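You operate a simulated robot arm through the tools that you are given. There is no shell and no other tool. Be economical: measure what you need, move in short steps, check, and stop when the job is done.

Carry out the task below with a simulated two-armed robot. There is one attempt and no reset: what you move stays moved.

Task
Pick up the yellow carabiner pack from the bare end of the counter with one hand, pass it to the other hand and put it on the end shelf under the counter.

The check looks at the end state, three seconds after you hand in, the way a careful person would. Anything else that was tipped, shoved, dropped, spilled or broken makes it a failure.

Robot
Two 6-joint arms with two-finger parallel grippers on one trunk, on a base that drives. Base frame: it is fixed to the floor where the robot stands at the start and does not move with it; the origin is under the middle of the robot, x ahead of it, y to its left, z up. Readings come in m, degrees, newtons and seconds.
The left shoulder is at the start at [0.06, 0.187, 1.147], the right one opposite. With the tool pointing down near the work surface each hand reaches from about 0.28 to 0.62 m from the robot's upright axis, wherever it stands, measured 20 degrees to its own side. Places, roughly: end shelf under the counter [0.6, 0.1, 0.4]. Payload 1.57 kg a hand.
Tool frame (each hand has its own): the origin (TCP) lies between the finger pads and is the grasp point; the fingertips stand 0.03 m ahead of it; z points along the fingers, y is the line along which they close. The gripper opens to 0.11 m. The fingers are 0.024 m wide and 0.012 m thick; the gripper's body (0.048 by 0.112 m) begins 0.078 m behind the TCP.
Orientation is told as [roll, pitch, yaw] about the base's x, y, z axes, in that order, counted from this pose: with the fingers straight down and closing along the base's y, the tool's x points along the base's -x, its y along +y and its z along -z.

Tools
- The arms move only by the tool play_rows. It takes "left_increments", "right_increments" or both (then of equal length, played together; a hand with none holds still); each is text: rows parted by semicolons, each of 7 numbers parted by spaces: the gripper command, from -1 (shut) to 1 (fully open), values between in proportion, then the shift along the tool's x, y, z in cm, then the turn, a rotation vector about the tool's x, y, z in degrees. In form: jaw dx dy dz ax ay az; .... A call has 1 to 20 rows; each row is the pose to reach, as a shift and turn from the pose commanded when the call began, along the tool's axes at that moment. Rows are played at 5 a second. More than 0.05 m and 8.6 degrees between two rows, or a gripper value outside its range, and nothing of the call is played. A pose out of reach is approached as far as the arm can. The call stops where the force on the tool passes 40 N (or 10 N more than at its start, if that is more) or the arm is blocked; 0.2 s more then pass. The fingers move at their own pace (about 0.153 m/s each) and stop on an object; they squeeze with about 35 N. The grip force told is the motor's: it shows also when the fingers shut on nothing. Time passes only in rows, and 0.2 s behind the last, so rows that repeat a pose let the fingers close. It gives the time, the measured TCP pose, the force on the tool (base axes), the opening and the grip force at its end, in the units of the frame above (readings bear some noise), with the torque about the TCP (base axes, N m) and any sound that the robot's microphone picked up.
- Cameras (640 x 400 px; columns grow to the right, rows downward): "scene" is now at [0.0068, 0.0135, 1.6758]; the picture's right is [0.19, -0.98, 0.00], its down [-0.85, -0.17, -0.50] and it looks along [0.49, 0.10, -0.86] (base axes); focal length 260 px, centre (320, 200). "left" rides on the left gripper at [0.07, -0.016, -0.141] in its tool frame; the picture's right is [0.23, 0.97, 0.00], its down [-0.86, 0.20, -0.48] and it looks along [-0.47, 0.11, 0.88] (tool axes); focal length 222 px, centre (320, 200). "right" rides on the right gripper at [0.07, 0.016, -0.141] in its tool frame; the picture's right is [-0.23, 0.97, 0.00], its down [-0.86, -0.20, -0.48] and it looks along [-0.47, -0.11, 0.88] (tool axes); focal length 222 px, centre (320, 200). There is no depth. A picture from a camera that has moved, and an enlarged one, comes with that camera's place and axes in the base frame and with its lens.
- grab_frame(camera): a new picture of that camera. It takes no simulated time.
- lift_body(by): slides the trunk up (or, below 0, down) by that many m; the arms and the scene camera ride with it, the base frame stays. It gives what a move gives, with no picture.
- base_move(legs): drives the robot by 1 to 6 legs, each [ahead, left, turn to the left] in m, m and degrees, along the robot's own axes; the way and the turn of a leg run together, so that a leg with both is an arc; at most 1.5 m and 180 degrees a leg. The arms and the cameras ride along, it lands a little off, and it stops where it bumps. It gives what a move gives.
- turn_head(pan, tilt): turns the head with the scene camera to pan (to the left, within 86 degrees either way) and tilt (down, from -29 to 69), counted from straight ahead of the robot. It gives what a move gives.
- inspect(camera, box): a new picture of the part [left, top, right, bottom] of that camera's present view, enlarged. It takes no simulated time.
- hand_in(): hands the job in; it is judged then, once.

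Work in short steps. Places have to be worked out from the pictures, the camera data and where the tool is seen: move nearer, look again, correct. Check each grasp and each placing, and mend what went wrong. You have 120 turns and 88 pictures in all, those below and enlarged ones among them. Open the grippers and draw the arms clear of the work before you hand the job in, unless the task says otherwise; then end with one line.

The tools are called after "Emit:" by a JSON object that holds its "name" and its "arguments". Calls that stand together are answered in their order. play_rows: Moves the arms, as the interface text tells. Its arguments: {"type":"object","properties":{"left_increments":{"type":"string"},"right_increments":{"type":"string"}},"required":[]} The other tools are called the same way: lift_body (by) slides the trunk up or down; base_move (legs) drives the base; turn_head (pan, tilt) turns the head that bears the scene camera; grab_frame (camera) takes a picture; inspect (camera, box) takes an enlarged picture of a part of a camera's view; hand_in () hands the job in.

At the start:

```text
time_s: 0.0
left_tool_pos: [0.4459, 0.2265, 1.1267]
left_orientation: [0.0, -0.1, 0.0]
left_ft_force: [0.7, 1.0, 0.2]
left_torque: [0.01, 0.03, 0.02]
left_width: 0.11
left_finger_force: 0.0
right_tool_pos: [0.4448, -0.1511, 1.1147]
right_orientation: [0.0, -0.1, -0.1]
right_ft_force: [0.3, -0.4, 1.3]
right_torque: [0.01, 0.01, 0.02]
right_width: 0.1102
right_finger_force: 0.1
trunk travel left (down, up): [-0.775, 0.215]
robot x, y, heading: [-0.0005, -0.001, 0.0]
head pan, tilt: [11.1, 59.8]
```

scene: 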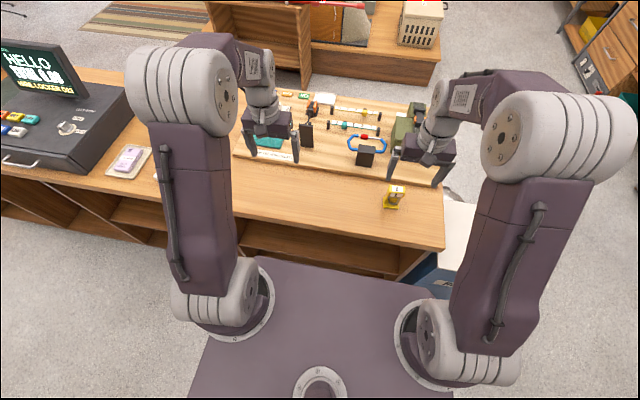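
right: 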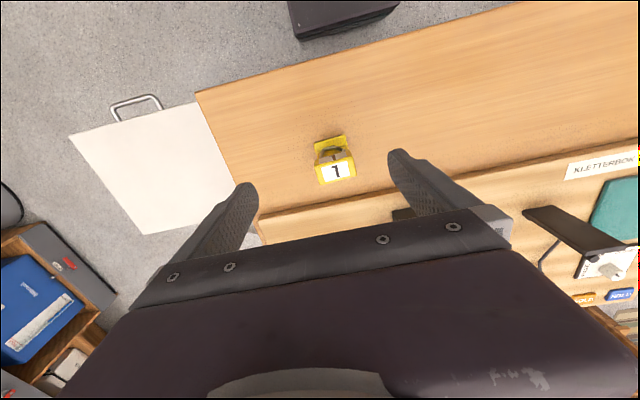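
left: 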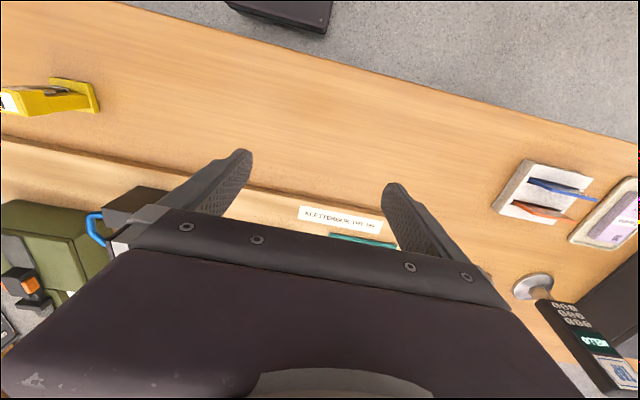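

I begin with enlarged looks at the yellow pack and at the shelves under the counter.

Emit:
{"name": "inspect", "arguments": {"camera": "right", "box": [240, 100, 440, 225]}}

Emit:
{"name": "inspect", "arguments": {"camera": "scene", "box": [340, 140, 500, 300]}}

```text
3.20 times, centred on (340, 162) of right
camera zoom: at [0.3766, -0.1342, 1.2563], right [0.23, 0.97, 0.0], down [0.86, -0.2, 0.48], along [0.47, -0.11, -0.88], focal length 711 px, centre (256, 320)
```

zoom: 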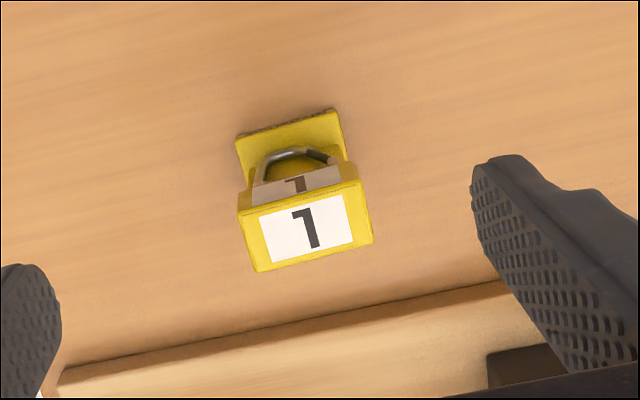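

```text
2.50 times, centred on (420, 220) of scene
camera zoom: at [0.0068, 0.0135, 1.6758], right [0.19, -0.98, 0.0], down [-0.85, -0.17, -0.5], along [0.49, 0.1, -0.86], focal length 651 px, centre (70, 150)
```

zoom: 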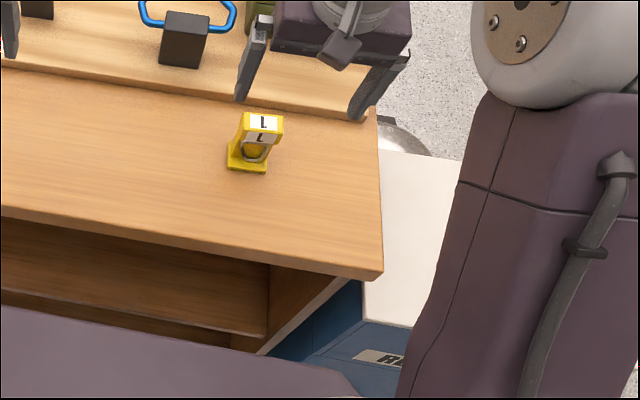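

The pack is a stand with top near z≈0.99 around [0.485,-0.14]. A side look from the left camera will tell its shape, and turning the head shows more of the shelf.

Emit:
{"name": "inspect", "arguments": {"camera": "left", "box": [0, 50, 160, 150]}}

Emit:
{"name": "grab_frame", "arguments": {"camera": "scene"}}

```text
4.00 times, centred on (80, 100) of left
camera zoom: at [0.3744, 0.2105, 1.2691], right [-0.23, 0.97, 0.0], down [0.86, 0.2, 0.48], along [0.47, 0.11, -0.88], focal length 888 px, centre (1280, 600)
```

zoom: 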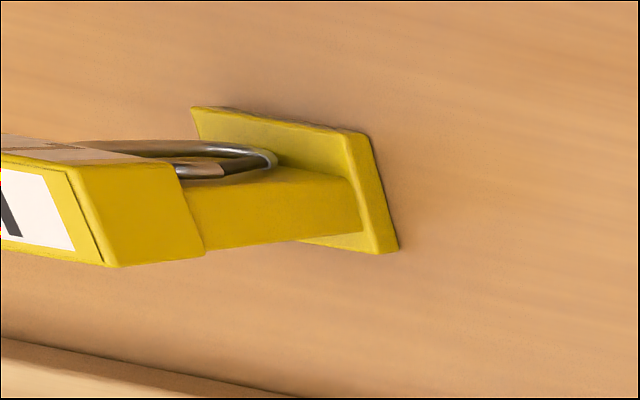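

```text
81 pictures are left
camera scene: at [0.0068, 0.0135, 1.6758], right [0.19, -0.98, 0.0], down [-0.85, -0.17, -0.5], along [0.49, 0.1, -0.86], focal length 260 px, centre (320, 200)
```

scene: 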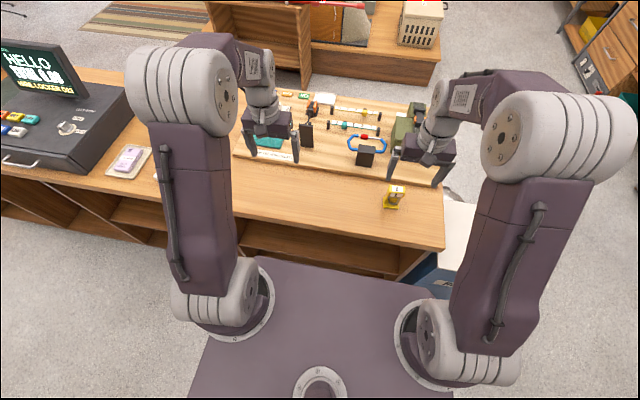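

The pack is a T-shaped stand: base x 0.46–0.50, y −0.165…−0.111, with the wider block at z 0.964–0.99 and the carabiner toward me. I bring the open right hand over it, above its top, and check.

Emit:
{"name": "play_rows", "arguments": {"right_increments": "1 -2 0.7 0 0 0 0; 1 -3.7 1.3 0 0 0 0; 1 -3.7 1.3 4 0 0 0; 1 -3.7 1.3 7.5 0 0 0; 1 -3.7 1.3 7.5 0 0 0"}}

Emit:
{"name": "grab_frame", "arguments": {"camera": "right"}}

Emit:
{"name": "inspect", "arguments": {"camera": "left", "box": [0, 20, 240, 170]}}

```text
time_s: 1.2
left_tool_pos: [0.4436, 0.2276, 1.1274]
left_orientation: [0.0, 0.0, 0.0]
left_ft_force: [0.6, 0.9, 0.8]
left_torque: [0.01, 0.02, 0.0]
left_width: 0.1101
left_finger_force: 0.0
right_tool_pos: [0.4813, -0.1396, 1.0383]
right_orientation: [-0.1, 0.0, 0.0]
right_ft_force: [0.0, -0.4, 0.2]
right_torque: [0.0, 0.0, 0.01]
right_width: 0.1097
right_finger_force: 0.1
trunk travel left (down, up): [-0.775, 0.215]
robot x, y, heading: [0.0005, -0.0039, 0.0]
head pan, tilt: [11.1, 59.8]
```

```text
80 pictures are left
camera right: at [0.4129, -0.1217, 1.1811], right [0.23, 0.97, 0.0], down [0.86, -0.2, 0.48], along [0.47, -0.11, -0.88], focal length 222 px, centre (320, 200)
```

right: 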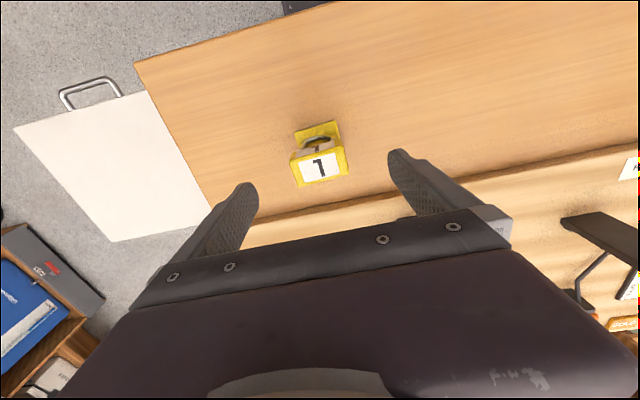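

```text
2.67 times, centred on (120, 95) of left
camera zoom: at [0.3741, 0.2106, 1.2692], right [-0.23, 0.97, 0.0], down [0.86, 0.2, 0.48], along [0.47, 0.11, -0.88], focal length 592 px, centre (853, 480)
```

zoom: 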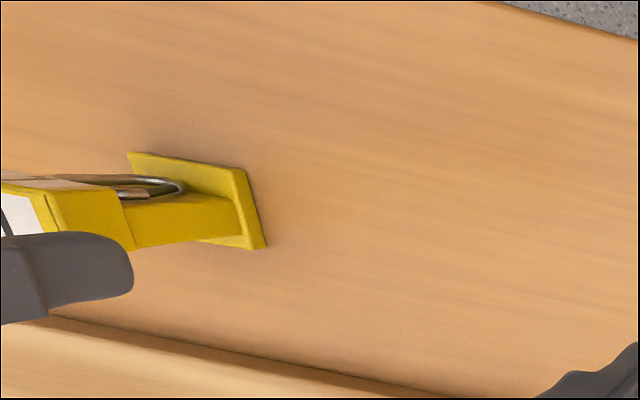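

The block centre reads [0.484,−0.139], under the hand. I lower to TCP z≈0.985 and close.

Emit:
{"name": "play_rows", "arguments": {"right_increments": "1 -0.2 0.1 2.5 0 0 0; 1 -0.2 0.1 5.3 0 0 0; 1 -0.2 0.1 5.3 0 0 0; 0 -0.2 0.1 5.3 0 0 0; -1 -0.2 0.1 5.3 0 0 0; -1 -0.2 0.1 5.3 0 0 0; -1 -0.2 0.1 5.3 0 0 0"}}

Emit:
{"name": "grab_frame", "arguments": {"camera": "right"}}

Emit:
{"name": "inspect", "arguments": {"camera": "left", "box": [0, 20, 240, 170]}}

```text
time_s: 2.8
left_tool_pos: [0.4456, 0.2257, 1.1272]
left_orientation: [0.1, 0.0, 0.0]
left_ft_force: [0.5, 0.5, -0.1]
left_torque: [-0.03, 0.03, 0.0]
left_width: 0.1098
left_finger_force: 0.0
right_tool_pos: [0.4825, -0.1374, 0.9884]
right_orientation: [0.0, 0.0, -0.1]
right_ft_force: [-0.3, 0.8, 0.6]
right_torque: [0.0, 0.11, 0.02]
right_width: 0.0496
right_finger_force: 35.0
trunk travel left (down, up): [-0.775, 0.215]
robot x, y, heading: [-0.0022, -0.0005, -0.3]
head pan, tilt: [11.1, 59.8]
```

```text
78 pictures are left
camera right: at [0.4147, -0.1198, 1.1284], right [0.23, 0.97, 0.0], down [0.86, -0.2, 0.48], along [0.47, -0.11, -0.88], focal length 222 px, centre (320, 200)
```

right: 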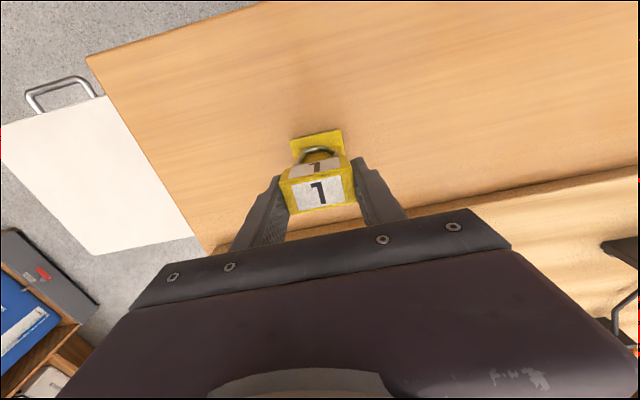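

```text
2.67 times, centred on (120, 95) of left
camera zoom: at [0.3743, 0.2105, 1.2691], right [-0.23, 0.97, 0.0], down [0.86, 0.2, 0.48], along [0.47, 0.11, -0.88], focal length 592 px, centre (853, 480)
```

zoom: 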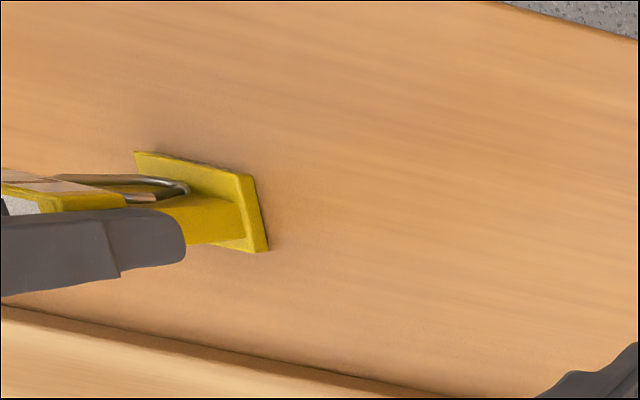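

Gripped at 0.050 m width with 35 N. I lift it 9 cm and look.

Emit:
{"name": "play_rows", "arguments": {"right_increments": "-1 0 0 -3 0 0 0; -1 0 0 -6 0 0 0; -1 0 0 -9 0 0 0; -1 0 0 -12 0 0 0; -1 0 0 -12 0 0 0"}}

Emit:
{"name": "grab_frame", "arguments": {"camera": "left"}}

```text
time_s: 4.0
left_tool_pos: [0.4459, 0.2262, 1.1273]
left_orientation: [0.0, 0.1, 0.1]
left_ft_force: [0.3, -0.7, -0.2]
left_torque: [0.02, 0.02, -0.02]
left_width: 0.11
left_finger_force: 0.1
right_tool_pos: [0.4856, -0.1391, 1.1062]
right_orientation: [0.0, -0.1, -0.1]
right_ft_force: [0.3, -0.2, -1.4]
right_torque: [0.02, 0.01, 0.02]
right_width: 0.0496
right_finger_force: 34.1
trunk travel left (down, up): [-0.775, 0.215]
robot x, y, heading: [-0.0046, -0.0023, -0.3]
head pan, tilt: [11.1, 59.8]
```

```text
76 pictures are left
camera left: at [0.3748, 0.2104, 1.269], right [-0.23, 0.97, 0.0], down [0.86, 0.2, 0.48], along [0.47, 0.11, -0.88], focal length 222 px, centre (320, 200)
```

left: 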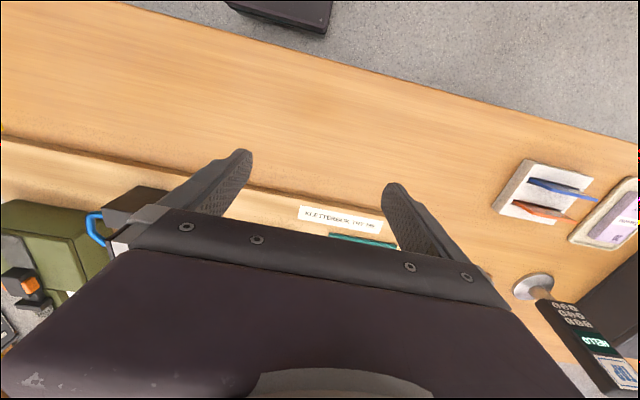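

Held firmly (about 1.4 N of weight). Before backing away from the counter I look to the sides and rear.

Emit:
{"name": "turn_head", "arguments": {"pan": 86, "tilt": 35}}

Emit:
{"name": "grab_frame", "arguments": {"camera": "scene"}}

Emit:
{"name": "turn_head", "arguments": {"pan": -86, "tilt": 35}}

Emit:
{"name": "grab_frame", "arguments": {"camera": "scene"}}

```text
time_s: 5.5
left_tool_pos: [0.4453, 0.2263, 1.1285]
left_orientation: [0.0, 0.0, 0.0]
left_ft_force: [-0.2, 0.3, 0.3]
left_torque: [0.0, -0.04, -0.03]
left_width: 0.1103
left_finger_force: 0.0
right_tool_pos: [0.4854, -0.138, 1.1051]
right_orientation: [0.0, 0.0, -0.1]
right_ft_force: [-1.2, 0.5, -1.1]
right_torque: [0.0, -0.01, 0.0]
right_width: 0.0495
right_finger_force: 35.2
trunk travel left (down, up): [-0.775, 0.215]
robot x, y, heading: [0.0013, 0.0018, 0.1]
head pan, tilt: [85.9, 35.0]
```

```text
75 pictures are left
camera scene: at [-0.0523, 0.0884, 1.7099], right [1.0, -0.07, 0.0], down [-0.04, -0.57, -0.82], along [0.06, 0.82, -0.57], focal length 260 px, centre (320, 200)
```

scene: 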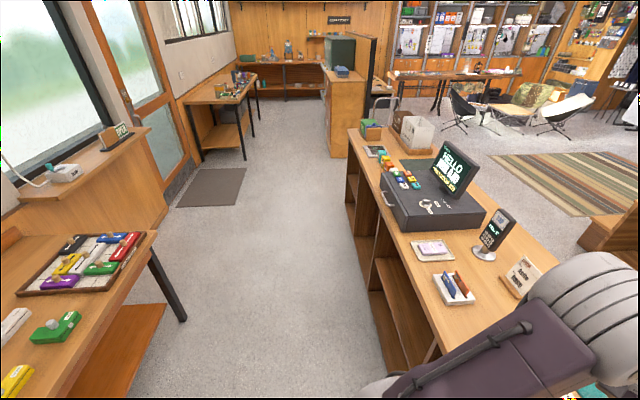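

```text
time_s: 8.1
left_tool_pos: [0.4461, 0.2264, 1.127]
left_orientation: [0.0, 0.1, -0.1]
left_ft_force: [0.1, -0.8, 0.1]
left_torque: [-0.02, -0.01, 0.02]
left_width: 0.11
left_finger_force: 0.0
right_tool_pos: [0.4846, -0.1383, 1.1061]
right_orientation: [0.0, 0.0, 0.1]
right_ft_force: [-0.6, -0.4, -2.0]
right_torque: [-0.01, 0.01, 0.01]
right_width: 0.0495
right_finger_force: 35.2
trunk travel left (down, up): [-0.775, 0.215]
robot x, y, heading: [0.0006, -0.0017, 0.1]
head pan, tilt: [-85.9, 35.0]
```

```text
74 pictures are left
camera scene: at [-0.0523, -0.0873, 1.7099], right [-1.0, -0.07, 0.0], down [-0.04, 0.57, -0.82], along [0.06, -0.82, -0.57], focal length 260 px, centre (320, 200)
```

scene: 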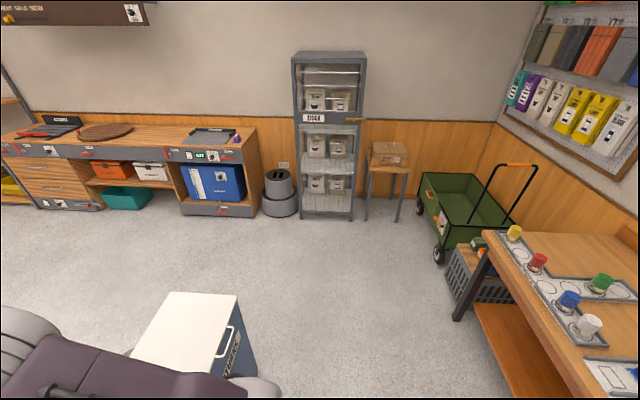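

There's a bench behind with its edge near x≈−0.77 and a cooler to the right. I back up 0.33 m only, then look at the counter front.

Emit:
{"name": "base_move", "arguments": {"legs": [[-0.33, 0, 0]]}}

Emit:
{"name": "turn_head", "arguments": {"pan": 0, "tilt": 55}}

Emit:
{"name": "grab_frame", "arguments": {"camera": "scene"}}

```text
time_s: 10.2
left_tool_pos: [0.1194, 0.2257, 1.1263]
left_orientation: [0.0, 0.1, 0.0]
left_ft_force: [0.6, -0.2, -0.1]
left_torque: [0.0, 0.0, 0.03]
left_width: 0.1102
left_finger_force: 0.1
right_tool_pos: [0.1576, -0.1362, 1.1056]
right_orientation: [0.0, 0.1, 0.2]
right_ft_force: [0.7, 0.0, -2.7]
right_torque: [-0.03, -0.02, -0.01]
right_width: 0.0492
right_finger_force: 34.9
trunk travel left (down, up): [-0.775, 0.215]
robot x, y, heading: [-0.3281, -0.0006, 0.1]
head pan, tilt: [-85.9, 35.0]
```

```text
time_s: 11.8
left_tool_pos: [0.117, 0.226, 1.1263]
left_orientation: [0.0, 0.0, 0.1]
left_ft_force: [-1.1, -0.8, -0.1]
left_torque: [0.01, 0.01, 0.0]
left_width: 0.1101
left_finger_force: 0.0
right_tool_pos: [0.156, -0.1373, 1.1068]
right_orientation: [0.0, 0.0, 0.1]
right_ft_force: [-0.2, 0.5, -1.2]
right_torque: [0.03, 0.0, 0.01]
right_width: 0.0497
right_finger_force: 34.9
trunk travel left (down, up): [-0.775, 0.215]
robot x, y, heading: [-0.3273, -0.0, 0.2]
head pan, tilt: [0.0, 55.0]
```

```text
73 pictures are left
camera scene: at [-0.3149, 0.0003, 1.6817], right [0.0, -1.0, 0.0], down [-0.82, 0.0, -0.57], along [0.57, 0.0, -0.82], focal length 260 px, centre (320, 200)
```

scene: 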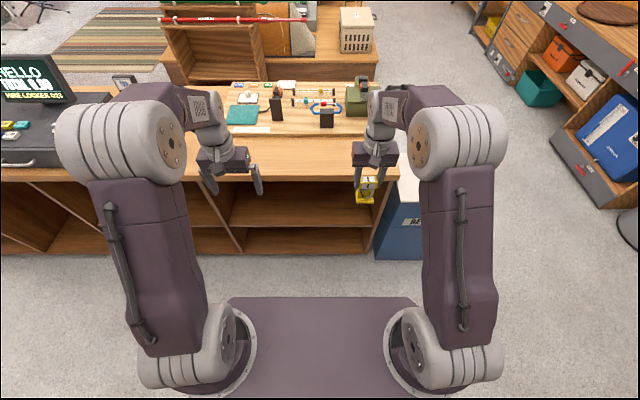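

The end bay of the counter front shows shelf boards. I lower the trunk 0.4 m and aim the head more level to see into it.

Emit:
{"name": "lift_body", "arguments": {"by": -0.4}}

Emit:
{"name": "turn_head", "arguments": {"pan": 0, "tilt": 45}}

Emit:
{"name": "grab_frame", "arguments": {"camera": "scene"}}

```text
time_s: 15.7
left_tool_pos: [0.116, 0.2255, 0.7277]
left_orientation: [-0.1, 0.0, 0.0]
left_ft_force: [-0.4, 0.2, -0.1]
left_torque: [-0.03, -0.04, 0.0]
left_width: 0.1098
left_finger_force: 0.1
right_tool_pos: [0.1554, -0.1374, 0.7061]
right_orientation: [0.0, 0.1, 0.1]
right_ft_force: [0.2, 0.4, -3.1]
right_torque: [0.04, -0.01, -0.01]
right_width: 0.0496
right_finger_force: 35.1
trunk travel left (down, up): [-0.375, 0.615]
robot x, y, heading: [-0.3285, 0.0005, 0.1]
head pan, tilt: [0.0, 55.0]
```

```text
time_s: 16.4
left_tool_pos: [0.1163, 0.2265, 0.7272]
left_orientation: [0.0, -0.1, 0.2]
left_ft_force: [0.5, -1.2, 0.7]
left_torque: [-0.01, -0.01, -0.01]
left_width: 0.1099
left_finger_force: 0.1
right_tool_pos: [0.1562, -0.1373, 0.7062]
right_orientation: [0.0, 0.0, 0.2]
right_ft_force: [-0.2, 0.0, -1.1]
right_torque: [-0.01, 0.0, 0.03]
right_width: 0.0495
right_finger_force: 34.9
trunk travel left (down, up): [-0.375, 0.615]
robot x, y, heading: [-0.33, 0.001, 0.1]
head pan, tilt: [0.0, 45.0]
```

```text
72 pictures are left
camera scene: at [-0.306, 0.0004, 1.295], right [0.0, -1.0, 0.0], down [-0.71, 0.0, -0.71], along [0.71, 0.0, -0.71], focal length 260 px, centre (320, 200)
```

scene: 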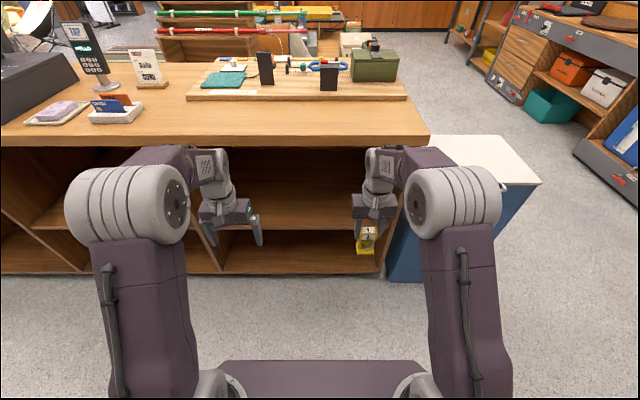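

The counter's end bay is empty, with its middle board at z≈0.43 and the cabinet front near x≈0.38. For the hand-over I raise the trunk again so both hands have free space.

Emit:
{"name": "lift_body", "arguments": {"by": 0.4}}

Emit:
{"name": "play_rows", "arguments": {"right_increments": "-1 -2 2.5 0 0 0 0; -1 -4 5 0 0 0 0; -1 -4.4 7.7 0 0 0 0; -1 -4.4 7.7 0 0 0 0"}}

```text
time_s: 20.2
left_tool_pos: [0.1156, 0.2269, 1.1272]
left_orientation: [0.0, 0.0, 0.1]
left_ft_force: [-0.2, 0.7, 0.3]
left_torque: [0.03, 0.03, -0.03]
left_width: 0.11
left_finger_force: 0.2
right_tool_pos: [0.1569, -0.1379, 1.1052]
right_orientation: [0.1, 0.0, 0.2]
right_ft_force: [0.1, 0.0, -1.6]
right_torque: [0.02, -0.03, 0.0]
right_width: 0.0495
right_finger_force: 34.7
trunk travel left (down, up): [-0.775, 0.215]
robot x, y, heading: [-0.3293, -0.0032, 0.1]
head pan, tilt: [0.0, 45.0]
```

```text
time_s: 21.2
left_tool_pos: [0.1171, 0.2256, 1.1278]
left_orientation: [0.0, 0.0, 0.2]
left_ft_force: [0.0, -0.9, 0.7]
left_torque: [0.01, -0.01, -0.07]
left_width: 0.11
left_finger_force: 0.0
right_tool_pos: [0.1971, -0.0608, 1.1064]
right_orientation: [0.0, 0.1, 0.1]
right_ft_force: [0.0, -0.1, -1.8]
right_torque: [0.02, -0.01, 0.01]
right_width: 0.0497
right_finger_force: 35.0
trunk travel left (down, up): [-0.775, 0.215]
robot x, y, heading: [-0.3307, 0.001, -0.0]
head pan, tilt: [0.0, 45.0]
```

Right hand now at [0.197,−0.061,1.106]. I turn the left hand in place to point forward, 25° below level.

Emit:
{"name": "play_rows", "arguments": {"left_increments": "1 0 0 0.5 0 -8.1 0; 1 0 0 1 0 -16.2 0; 1 0 0 1.5 0 -24.3 0; 1 0 0 2 0 -32.4 0; 1 0 0 2.5 0 -40.5 0; 1 0 0 3 0 -48.6 0; 1 0 0 3.4 0 -56.8 0; 1 0 0 3.6 0 -65 0; 1 0 0 3.6 0 -65 0; 1 0 0 3.6 0 -65 0"}}

Emit:
{"name": "grab_frame", "arguments": {"camera": "left"}}

Emit:
{"name": "grab_frame", "arguments": {"camera": "scene"}}

```text
time_s: 23.4
left_tool_pos: [0.1672, 0.2374, 1.1481]
left_orientation: [-0.2, -64.5, 0.2]
left_ft_force: [-0.5, 0.1, -0.8]
left_torque: [-0.01, 0.03, -0.03]
left_width: 0.11
left_finger_force: 0.0
left hand out of reach, approached as far as the arm can: row 4, 5, 6, 7, 8, 9, 10
right_tool_pos: [0.2012, -0.06, 1.1062]
right_orientation: [0.0, 0.1, 0.2]
right_ft_force: [0.1, -0.3, -1.3]
right_torque: [0.0, 0.01, 0.01]
right_width: 0.0495
right_finger_force: 34.9
trunk travel left (down, up): [-0.775, 0.215]
robot x, y, heading: [-0.3292, -0.0, -0.1]
head pan, tilt: [0.0, 45.0]
```

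```text
71 pictures are left
camera left: at [0.0081, 0.2216, 1.1463], right [-0.1, 0.97, -0.21], down [-0.06, 0.2, 0.98], along [0.99, 0.11, 0.04], focal length 222 px, centre (320, 200)
```

left: 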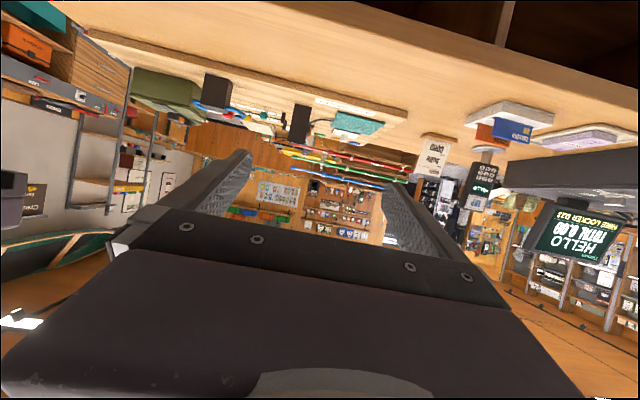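

```text
70 pictures are left
camera scene: at [-0.3035, 0.0015, 1.695], right [0.0, -1.0, 0.0], down [-0.71, 0.0, -0.71], along [0.71, 0.0, -0.71], focal length 260 px, centre (320, 200)
```

scene: 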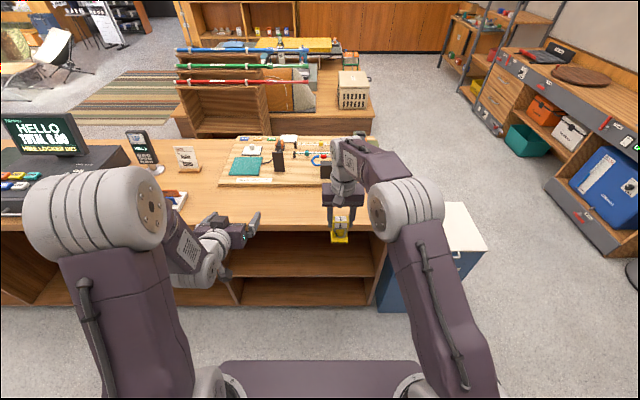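

Fingers-forward near the shoulder's height has a near limit of about 0.5 m. Lower hands get more room, so I bring both hands down in front of the counter edge (x<0.3).

Emit:
{"name": "play_rows", "arguments": {"left_increments": "1 4 0 1.3 0 0 0; 1 8 0 2.6 0 0 0; 1 12 0 3.9 0 0 0; 1 16 0 5.2 0 0 0; 1 20 0 6.5 0 0 0; 1 23.2 0 7.6 0 0 0; 1 23.2 0 7.6 0 0 0", "right_increments": "-1 0 0 3 0 0 0; -1 -0.5 0 6 0 0 0; -1 -1 0 9 0 0 0; -1 -1.5 0 12 0 0 0; -1 -2 0 15.5 0 0 0; -1 -2 0 18.6 0 0 0; -1 -2 0 18.6 0 0 0"}}

Emit:
{"name": "grab_frame", "arguments": {"camera": "scene"}}

```text
time_s: 25.0
left_tool_pos: [0.2765, 0.2772, 0.9503]
left_orientation: [-0.3, -61.6, 0.0]
left_ft_force: [-0.1, -0.4, -0.3]
left_torque: [0.0, 0.01, 0.03]
left_width: 0.1102
left_finger_force: 0.0
left hand out of reach, approached as far as the arm can: row 1, 2, 3, 4, 5, 6, 7
right_tool_pos: [0.2193, -0.0607, 0.921]
right_orientation: [0.0, 0.0, 0.1]
right_ft_force: [-0.5, -0.1, -1.0]
right_torque: [-0.01, 0.01, 0.0]
right_width: 0.0494
right_finger_force: 34.7
trunk travel left (down, up): [-0.775, 0.215]
robot x, y, heading: [-0.3284, 0.0012, 0.0]
head pan, tilt: [0.0, 45.0]
```

```text
69 pictures are left
camera scene: at [-0.3066, -0.0003, 1.6951], right [0.0, -1.0, 0.0], down [-0.71, 0.0, -0.71], along [0.71, 0.0, -0.71], focal length 260 px, centre (320, 200)
```

scene: 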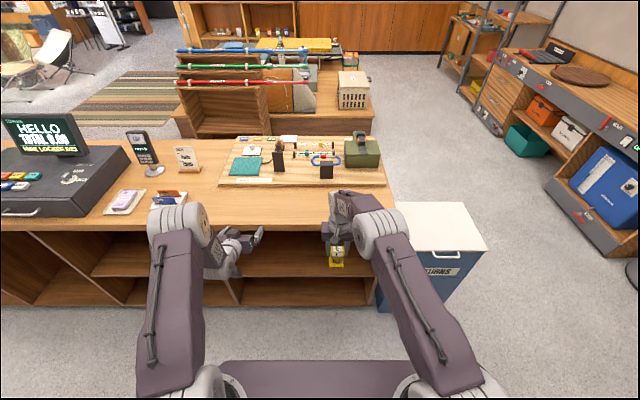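

Lower is worse for the forward-pointing hand (near limit moves out); higher is better. I raise both hands to about z≈1.2.

Emit:
{"name": "play_rows", "arguments": {"left_increments": "1 -4 0 -1.8 0 0 0; 1 -8 0 -3.6 0 0 0; 1 -12 0 -5.4 0 0 0; 1 -16 0 -7.3 0 0 0; 1 -20 0 -9.1 0 0 0; 1 -24 0 -11 0 0 0; 1 -27.2 0 -12.7 0 0 0; 1 -27.2 0 -12.7 0 0 0", "right_increments": "-1 0 0 -4 0 0 0; -1 0 0 -8 0 0 0; -1 0 0 -12 0 0 0; -1 0 0 -16 0 0 0; -1 0 0 -20 0 0 0; -1 -1 0 -24 0 0 0; -1 -2 0 -28 0 0 0; -1 -2 0 -28 0 0 0"}}

```text
time_s: 26.8
left_tool_pos: [0.293, 0.2772, 1.2503]
left_orientation: [-0.4, -61.6, 0.0]
left_ft_force: [0.0, 0.3, -1.0]
left_torque: [-0.03, -0.01, -0.01]
left_width: 0.1102
left_finger_force: 0.0
right_tool_pos: [0.2235, -0.0642, 1.1941]
right_orientation: [0.1, 0.1, 0.0]
right_ft_force: [-0.3, -0.2, -1.0]
right_torque: [0.0, -0.02, 0.02]
right_width: 0.0499
right_finger_force: 35.1
right hand out of reach, approached as far as the arm can: row 7, 8
trunk travel left (down, up): [-0.775, 0.215]
robot x, y, heading: [-0.3286, 0.0034, 0.2]
head pan, tilt: [0.0, 45.0]
```

Commands are clipped to what was reached. The right hand holds the pack at [0.224,−0.064,1.194]; I bring the left hand to about [0.15,0.10,1.175], still beside it.

Emit:
{"name": "play_rows", "arguments": {"left_increments": "1 2.2 -3 -1.5 0 -1 0; 1 4.5 -6 -3 0 -2 0; 1 6.7 -9 -4.5 0 -3 0; 1 9 -12 -6 0 -3.4 0; 1 11.2 -15 -7.5 0 -3.4 0; 1 13.4 -17.7 -9 0 -3.4 0; 1 13.4 -17.7 -9 0 -3.4 0"}}

Emit:
{"name": "grab_frame", "arguments": {"camera": "left"}}

```text
time_s: 28.4
left_tool_pos: [0.15, 0.0995, 1.1755]
left_orientation: [-0.4, -65.0, 0.1]
left_ft_force: [0.1, 0.4, -1.0]
left_torque: [-0.01, 0.0, 0.01]
left_width: 0.1098
left_finger_force: 0.0
right_tool_pos: [0.2223, -0.0641, 1.1942]
right_orientation: [0.0, 0.1, 0.1]
right_ft_force: [-0.6, 0.0, -0.5]
right_torque: [-0.01, -0.01, 0.01]
right_width: 0.0496
right_finger_force: 35.7
trunk travel left (down, up): [-0.775, 0.215]
robot x, y, heading: [-0.331, 0.003, -0.1]
head pan, tilt: [0.0, 45.0]
```

```text
68 pictures are left
camera left: at [-0.008, 0.0837, 1.1729], right [-0.09, 0.97, -0.21], down [-0.07, 0.2, 0.98], along [0.99, 0.11, 0.05], focal length 222 px, centre (320, 200)
```

left: 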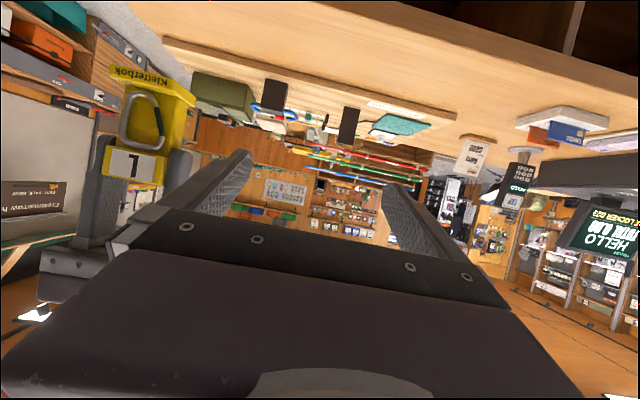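

The left camera (upside-down view) shows the pack at y≈−0.06. I zoom to find the column's and carabiner's extents.

Emit:
{"name": "inspect", "arguments": {"camera": "left", "box": [60, 50, 240, 220]}}

```text
2.35 times, centred on (150, 135) of left
camera zoom: at [-0.008, 0.0837, 1.1729], right [-0.09, 0.97, -0.21], down [-0.07, 0.2, 0.98], along [0.99, 0.11, 0.05], focal length 523 px, centre (720, 353)
```

zoom: 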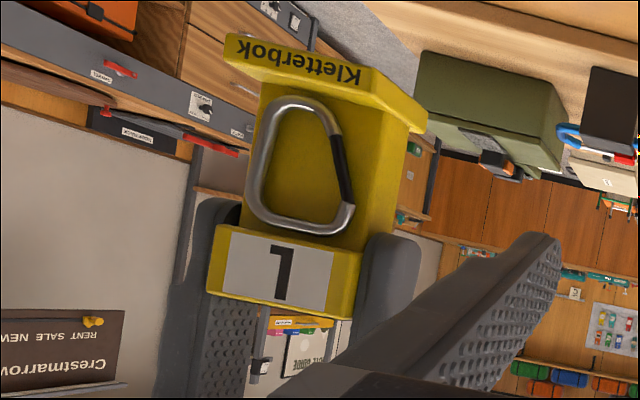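

The view is clear: base 9 mm thick, column free between base and right fingertips. I move the left hand sideways in front of the pack, levelling it to 20° below horizontal.

Emit:
{"name": "play_rows", "arguments": {"left_increments": "1 0.2 -3 -0.9 0 -1 0; 1 0.4 -6.5 -0.9 0 -2.5 0; 1 0.6 -10 -0.9 0 -4 0; 1 0.8 -13.5 -0.9 0 -5 0; 1 0.8 -16.2 -0.9 0 -5 0; 1 0.8 -16.2 -0.9 0 -5 0"}}

Emit:
{"name": "grab_frame", "arguments": {"camera": "left"}}

```text
time_s: 29.8
left_tool_pos: [0.1476, -0.0621, 1.1826]
left_orientation: [-0.9, -69.2, 0.3]
left_ft_force: [0.5, -0.1, -1.1]
left_torque: [-0.01, 0.0, 0.03]
left_width: 0.1096
left_finger_force: 0.1
left hand out of reach, approached as far as the arm can: row 3, 4, 5, 6
right_tool_pos: [0.2235, -0.064, 1.1945]
right_orientation: [0.0, 0.0, 0.1]
right_ft_force: [0.9, -0.8, -2.0]
right_torque: [0.0, -0.01, 0.0]
right_width: 0.0496
right_finger_force: 34.5
trunk travel left (down, up): [-0.775, 0.215]
robot x, y, heading: [-0.3246, 0.0001, 0.1]
head pan, tilt: [0.0, 45.0]
```

```text
66 pictures are left
camera left: at [-0.0102, -0.0761, 1.1674], right [-0.07, 0.97, -0.22], down [-0.14, 0.21, 0.97], along [0.99, 0.1, 0.12], focal length 222 px, centre (320, 200)
```

left: 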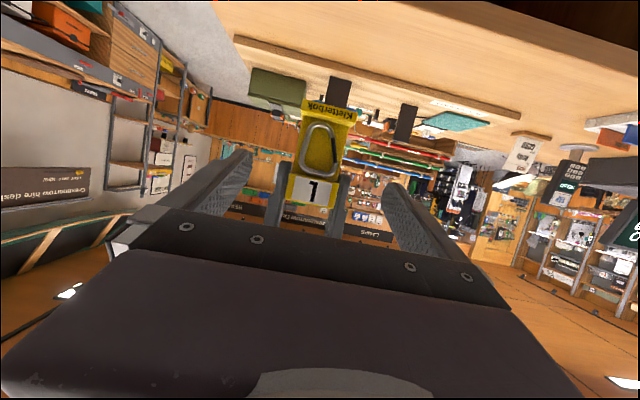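

The left hand is aligned in y with the pack, 7.5 cm short. I drop slightly, then advance straddling the column, still open.

Emit:
{"name": "play_rows", "arguments": {"left_increments": "1 1.2 0 2 0 0 0; 1 1.2 -0.1 4.2 0 -0.5 0; 1 1.2 -0.1 6.4 0 -0.8 0; 1 1.2 -0.1 8.5 0 -0.8 0; 1 1.2 -0.1 8.5 0 -0.8 0"}}

Emit:
{"name": "grab_frame", "arguments": {"camera": "left"}}

Emit:
{"name": "grab_frame", "arguments": {"camera": "right"}}

```text
time_s: 31.0
left_tool_pos: [0.2243, -0.063, 1.1413]
left_orientation: [-0.6, -70.9, 0.2]
left_ft_force: [-0.3, 1.0, -0.3]
left_torque: [0.01, 0.02, -0.03]
left_width: 0.1104
left_finger_force: 0.1
left hand out of reach, approached as far as the arm can: row 1
right_tool_pos: [0.2228, -0.0643, 1.1937]
right_orientation: [0.0, 0.0, 0.2]
right_ft_force: [-0.4, 0.2, -1.2]
right_torque: [0.0, -0.01, 0.0]
right_width: 0.0498
right_finger_force: 35.0
trunk travel left (down, up): [-0.775, 0.215]
robot x, y, heading: [-0.3292, -0.0012, 0.1]
head pan, tilt: [0.0, 45.0]
```

```text
65 pictures are left
camera left: at [0.0666, -0.0787, 1.1225], right [-0.07, 0.97, -0.22], down [-0.17, 0.2, 0.96], along [0.98, 0.1, 0.15], focal length 222 px, centre (320, 200)
```

left: 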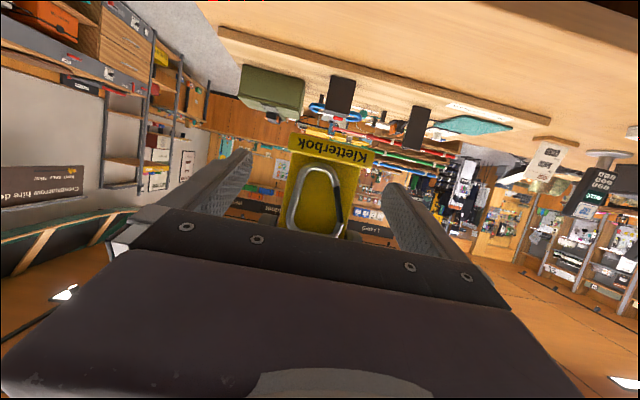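

```text
64 pictures are left
camera right: at [0.1543, -0.0472, 1.3356], right [0.23, 0.97, 0.0], down [0.86, -0.2, 0.48], along [0.47, -0.11, -0.88], focal length 222 px, centre (320, 200)
```

right: 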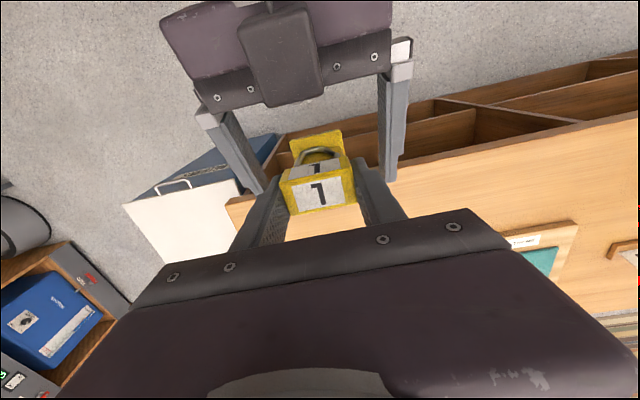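

The left fingers straddle the column. I zoom to verify they clear the base plate and the right fingertips.

Emit:
{"name": "inspect", "arguments": {"camera": "left", "box": [200, 110, 440, 260]}}

Emit:
{"name": "inspect", "arguments": {"camera": "right", "box": [180, 40, 440, 240]}}

```text
2.67 times, centred on (320, 185) of left
camera zoom: at [0.0666, -0.0787, 1.1225], right [-0.07, 0.97, -0.22], down [-0.17, 0.2, 0.96], along [0.98, 0.1, 0.15], focal length 592 px, centre (320, 240)
```

zoom: 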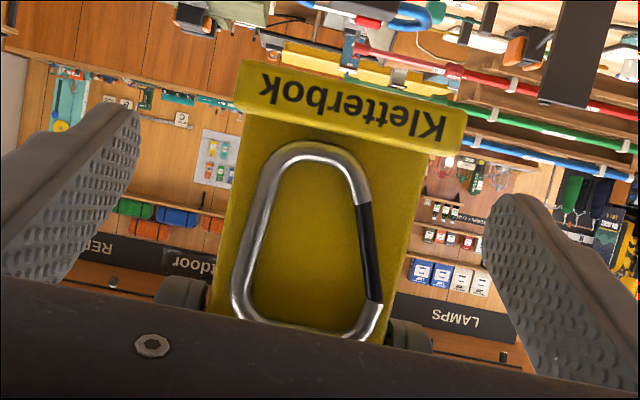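

```text
2.00 times, centred on (310, 140) of right
camera zoom: at [0.1543, -0.0472, 1.3356], right [0.23, 0.97, 0.0], down [0.86, -0.2, 0.48], along [0.47, -0.11, -0.88], focal length 444 px, centre (340, 320)
```

zoom: 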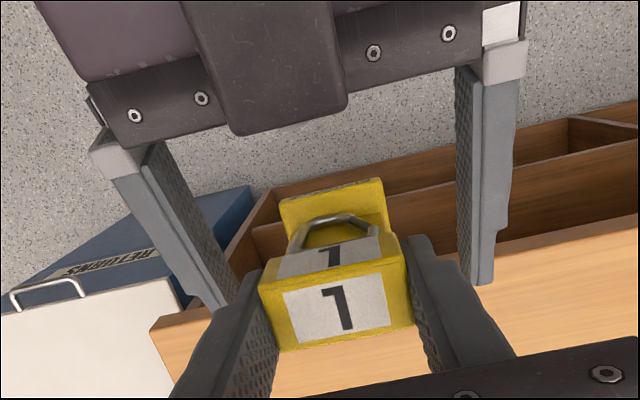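

Clearances look fine. I close the left hand on the column.

Emit:
{"name": "play_rows", "arguments": {"left_increments": "0 0 0 0 0 0 0; -0.5 0 0 0 0 0 0; -1 0 0 0 0 0 0; -1 0 0 0 0 0 0; -1 0 0 0 0 0 0"}}

Emit:
{"name": "inspect", "arguments": {"camera": "left", "box": [200, 110, 440, 260]}}

Emit:
{"name": "inspect", "arguments": {"camera": "right", "box": [180, 40, 440, 240]}}

```text
time_s: 32.2
left_tool_pos: [0.2245, -0.0637, 1.1418]
left_orientation: [-0.5, -70.8, 0.1]
left_ft_force: [3.5, -7.9, -0.7]
left_torque: [0.33, 0.07, 0.29]
left_width: 0.0497
left_finger_force: 34.8
right_tool_pos: [0.2237, -0.0635, 1.1948]
right_orientation: [0.1, 0.0, 0.1]
right_ft_force: [-3.5, 8.5, 1.5]
right_torque: [0.12, 0.11, -0.24]
right_width: 0.0494
right_finger_force: 35.0
trunk travel left (down, up): [-0.775, 0.215]
robot x, y, heading: [-0.3272, -0.0026, 0.1]
head pan, tilt: [0.0, 45.0]
```

```text
2.67 times, centred on (320, 185) of left
camera zoom: at [0.0666, -0.0789, 1.1226], right [-0.07, 0.97, -0.22], down [-0.17, 0.2, 0.96], along [0.98, 0.1, 0.15], focal length 592 px, centre (320, 240)
```

zoom: 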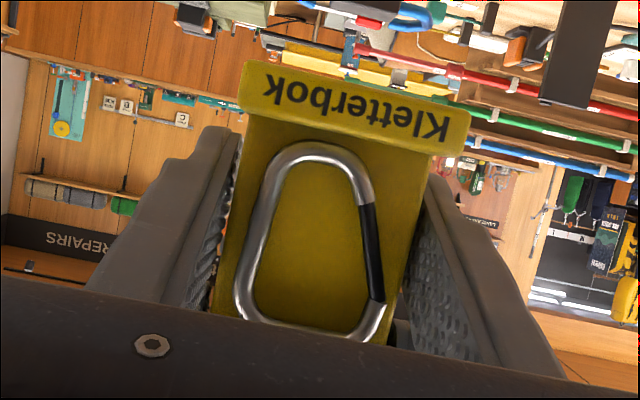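

```text
2.00 times, centred on (310, 140) of right
camera zoom: at [0.1545, -0.047, 1.3356], right [0.23, 0.97, 0.0], down [0.86, -0.2, 0.48], along [0.47, -0.11, -0.88], focal length 444 px, centre (340, 320)
```

zoom: 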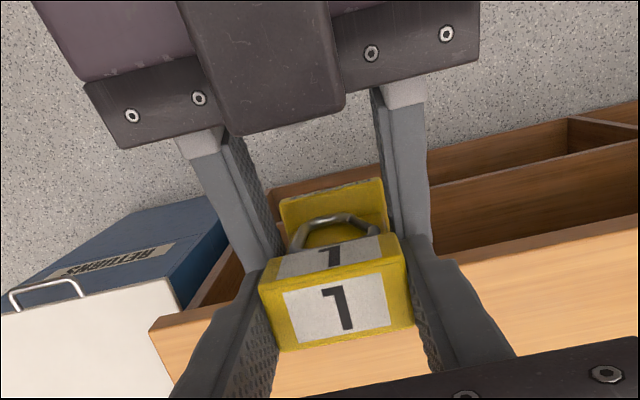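

Both hands grip (left 0.050 m, 34.8 N). I open the right hand only, and watch that the pack stays.

Emit:
{"name": "play_rows", "arguments": {"right_increments": "-0.3 0 0 0 0 0 0; 0.5 0 0 0 0 0 0; 1 0 0 0 0 0 0; 1 0 0 0 0 0 0; 1 0 0 0 0 0 0"}}

Emit:
{"name": "play_rows", "arguments": {"right_increments": "1 0.8 0 -2 0 0 0; 1 2 0 -4 0 0 0; 1 3.5 0 -6 0 0 0; 1 3.5 0 -6 0 0 0"}}

Emit:
{"name": "grab_frame", "arguments": {"camera": "right"}}

```text
time_s: 33.4
left_tool_pos: [0.2241, -0.0641, 1.1417]
left_orientation: [-0.4, -70.7, 0.2]
left_ft_force: [-0.3, -0.4, 0.7]
left_torque: [-0.04, -0.01, 0.0]
left_width: 0.0498
left_finger_force: 35.8
right_tool_pos: [0.2242, -0.0644, 1.194]
right_orientation: [0.0, 0.1, 0.1]
right_ft_force: [0.3, 0.4, -0.2]
right_torque: [-0.01, 0.05, 0.01]
right_width: 0.11
right_finger_force: 0.1
trunk travel left (down, up): [-0.775, 0.215]
robot x, y, heading: [-0.331, 0.002, 0.3]
head pan, tilt: [0.0, 45.0]
```

```text
time_s: 34.4
left_tool_pos: [0.2255, -0.0645, 1.1418]
left_orientation: [-0.5, -70.8, 0.3]
left_ft_force: [0.2, -0.3, -0.1]
left_torque: [0.0, 0.0, 0.03]
left_width: 0.0498
left_finger_force: 35.1
right_tool_pos: [0.1886, -0.0645, 1.2539]
right_orientation: [-0.1, 0.1, 0.2]
right_ft_force: [-0.5, -0.8, -0.2]
right_torque: [0.02, 0.02, 0.04]
right_width: 0.1098
right_finger_force: 0.1
trunk travel left (down, up): [-0.775, 0.215]
robot x, y, heading: [-0.3283, -0.0026, 0.2]
head pan, tilt: [0.0, 45.0]
```

```text
59 pictures are left
camera right: at [0.12, -0.047, 1.395], right [0.23, 0.97, 0.0], down [0.86, -0.2, 0.48], along [0.47, -0.11, -0.88], focal length 222 px, centre (320, 200)
```

right: 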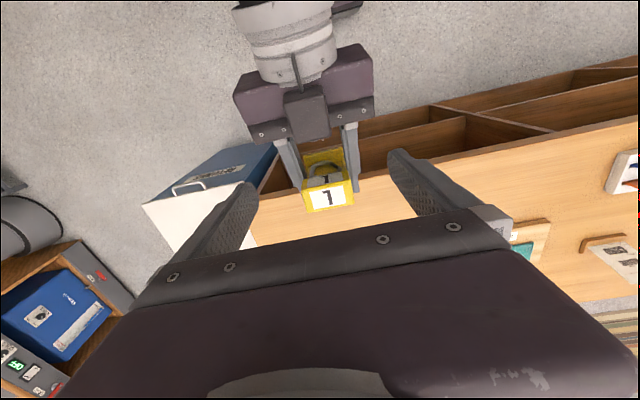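

The pack is now in the left hand alone, upright. I swing the right hand away to its own side and back.

Emit:
{"name": "play_rows", "arguments": {"right_increments": "1 0 -4 -1 0 0 0; 1 0 -8 -1 0 0 0; 1 0 -12 -1 0 0 0; 1 1 -16 -1 0 0 0; 1 4 -18.5 0 0 0 0; 1 8 -18.5 3 0 0 0; 1 12 -18.5 6 0 0 0; 1 15 -18.5 8 0 0 0; 1 15 -18.5 8 0 0 0"}}

Emit:
{"name": "base_move", "arguments": {"legs": [[0, 0.16, 0]]}}

Emit:
{"name": "grab_frame", "arguments": {"camera": "scene"}}

```text
time_s: 36.4
left_tool_pos: [0.2249, -0.0632, 1.14]
left_orientation: [-0.5, -70.8, 0.3]
left_ft_force: [0.3, -0.5, 1.1]
left_torque: [-0.04, -0.01, 0.0]
left_width: 0.0496
left_finger_force: 34.7
right_tool_pos: [0.038, -0.2494, 1.175]
right_orientation: [-0.1, 0.0, 0.1]
right_ft_force: [1.1, 0.1, 0.3]
right_torque: [0.01, 0.02, 0.01]
right_width: 0.1098
right_finger_force: 0.1
trunk travel left (down, up): [-0.775, 0.215]
robot x, y, heading: [-0.3243, 0.0007, 0.1]
head pan, tilt: [0.0, 45.0]
```

```text
time_s: 37.8
left_tool_pos: [0.2248, 0.0926, 1.142]
left_orientation: [-0.1, -70.8, -0.2]
left_ft_force: [-0.4, -0.1, 0.3]
left_torque: [-0.01, -0.02, 0.01]
left_width: 0.0497
left_finger_force: 35.3
right_tool_pos: [0.038, -0.0927, 1.175]
right_orientation: [0.1, 0.0, 0.0]
right_ft_force: [-0.2, -0.4, 0.1]
right_torque: [0.0, 0.01, -0.04]
right_width: 0.1099
right_finger_force: 0.0
trunk travel left (down, up): [-0.775, 0.215]
robot x, y, heading: [-0.3264, 0.1581, 0.2]
head pan, tilt: [0.0, 45.0]
```

```text
58 pictures are left
camera scene: at [-0.3062, 0.1562, 1.6951], right [0.0, -1.0, 0.0], down [-0.71, 0.0, -0.71], along [0.71, 0.0, -0.71], focal length 260 px, centre (320, 200)
```

scene: 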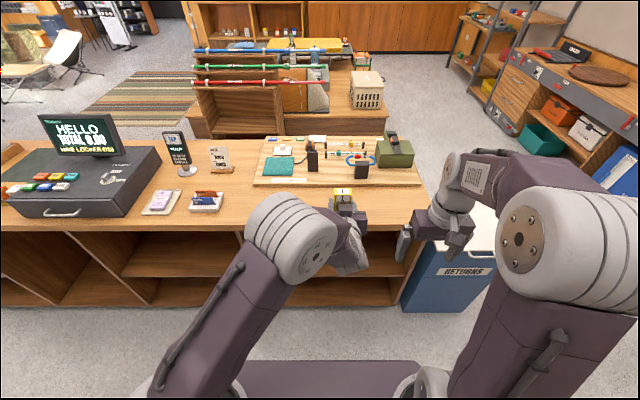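

Clear. I lower the trunk 0.6 m here, ahead of the counter, then look at the shelf.

Emit:
{"name": "lift_body", "arguments": {"by": -0.6}}

Emit:
{"name": "turn_head", "arguments": {"pan": 0, "tilt": 25}}

Emit:
{"name": "grab_frame", "arguments": {"camera": "scene"}}

Emit:
{"name": "grab_frame", "arguments": {"camera": "left"}}

```text
refused: -0.6 is not a number from -0.4 to 0.4
```

```text
time_s: 38.7
left_tool_pos: [0.2241, 0.0963, 1.1417]
left_orientation: [-0.6, -70.8, 0.3]
left_ft_force: [0.3, 0.0, 0.2]
left_torque: [-0.03, -0.02, -0.01]
left_width: 0.0496
left_finger_force: 34.8
right_tool_pos: [0.0384, -0.0897, 1.1751]
right_orientation: [0.1, 0.1, 0.1]
right_ft_force: [-0.3, 0.6, 0.1]
right_torque: [0.01, -0.02, -0.03]
right_width: 0.11
right_finger_force: 0.1
trunk travel left (down, up): [-0.775, 0.215]
robot x, y, heading: [-0.3298, 0.161, -0.1]
head pan, tilt: [0.0, 25.0]
```

```text
57 pictures are left
camera scene: at [-0.2955, 0.1611, 1.7256], right [0.0, -1.0, 0.0], down [-0.42, 0.0, -0.91], along [0.91, 0.0, -0.42], focal length 260 px, centre (320, 200)
```

scene: 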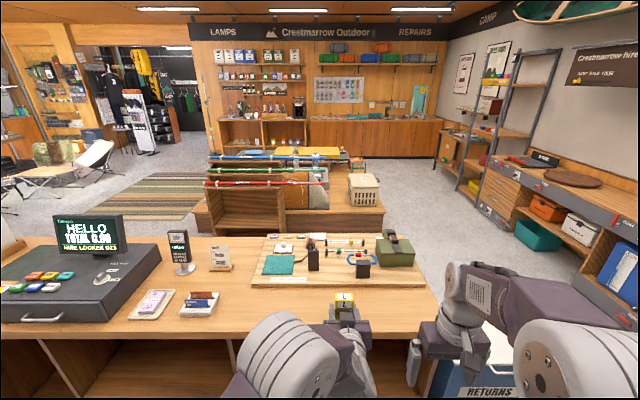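

```text
56 pictures are left
camera left: at [0.0663, 0.0815, 1.1226], right [-0.07, 0.97, -0.22], down [-0.17, 0.2, 0.96], along [0.98, 0.1, 0.15], focal length 222 px, centre (320, 200)
```

left: 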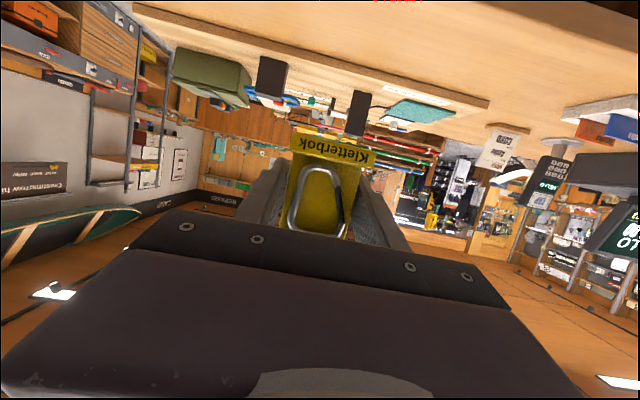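

The trunk takes at most 0.4 m a call, so I lower in two steps.

Emit:
{"name": "lift_body", "arguments": {"by": -0.4}}

Emit:
{"name": "lift_body", "arguments": {"by": -0.2}}

Emit:
{"name": "grab_frame", "arguments": {"camera": "scene"}}

Emit:
{"name": "grab_frame", "arguments": {"camera": "left"}}

```text
time_s: 42.5
left_tool_pos: [0.2242, 0.0958, 0.7419]
left_orientation: [-0.5, -70.8, 0.1]
left_ft_force: [-0.4, 0.3, -0.1]
left_torque: [-0.02, 0.01, 0.01]
left_width: 0.0494
left_finger_force: 34.9
right_tool_pos: [0.0363, -0.0908, 0.7744]
right_orientation: [0.0, 0.0, 0.0]
right_ft_force: [0.0, 0.1, -0.1]
right_torque: [-0.01, 0.01, -0.01]
right_width: 0.1103
right_finger_force: 0.0
trunk travel left (down, up): [-0.375, 0.615]
robot x, y, heading: [-0.3303, 0.1612, -0.1]
head pan, tilt: [0.0, 25.0]
```

```text
time_s: 44.7
left_tool_pos: [0.2243, 0.0965, 0.5412]
left_orientation: [-0.6, -70.8, 0.2]
left_ft_force: [-0.7, 0.4, 0.7]
left_torque: [0.0, 0.0, -0.02]
left_width: 0.0495
left_finger_force: 35.5
right_tool_pos: [0.0374, -0.0901, 0.5766]
right_orientation: [0.0, 0.0, 0.2]
right_ft_force: [0.9, 0.1, 0.0]
right_torque: [0.0, 0.0, -0.01]
right_width: 0.1097
right_finger_force: 0.1
trunk travel left (down, up): [-0.175, 0.815]
robot x, y, heading: [-0.327, 0.1603, 0.3]
head pan, tilt: [0.0, 25.0]
```

```text
55 pictures are left
camera scene: at [-0.2956, 0.16, 1.1257], right [0.0, -1.0, 0.0], down [-0.42, 0.0, -0.91], along [0.91, 0.0, -0.42], focal length 260 px, centre (320, 200)
```

scene: 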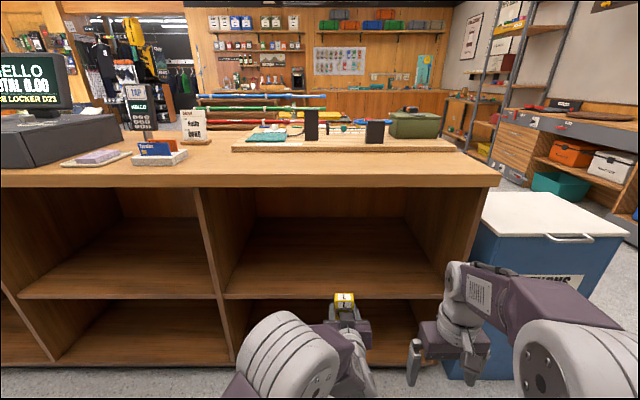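

```text
54 pictures are left
camera left: at [0.0662, 0.0808, 0.5226], right [-0.07, 0.97, -0.22], down [-0.17, 0.2, 0.96], along [0.98, 0.1, 0.15], focal length 222 px, centre (320, 200)
```

left: 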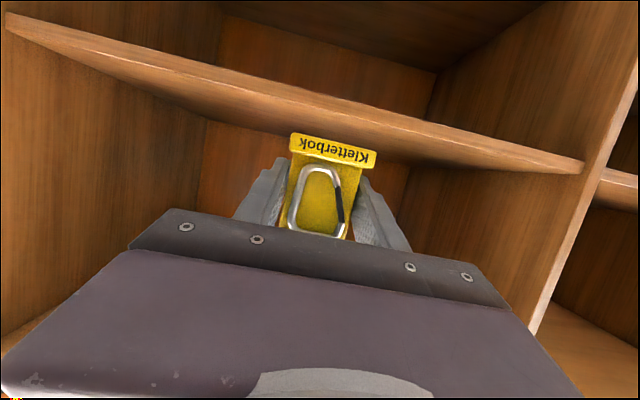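

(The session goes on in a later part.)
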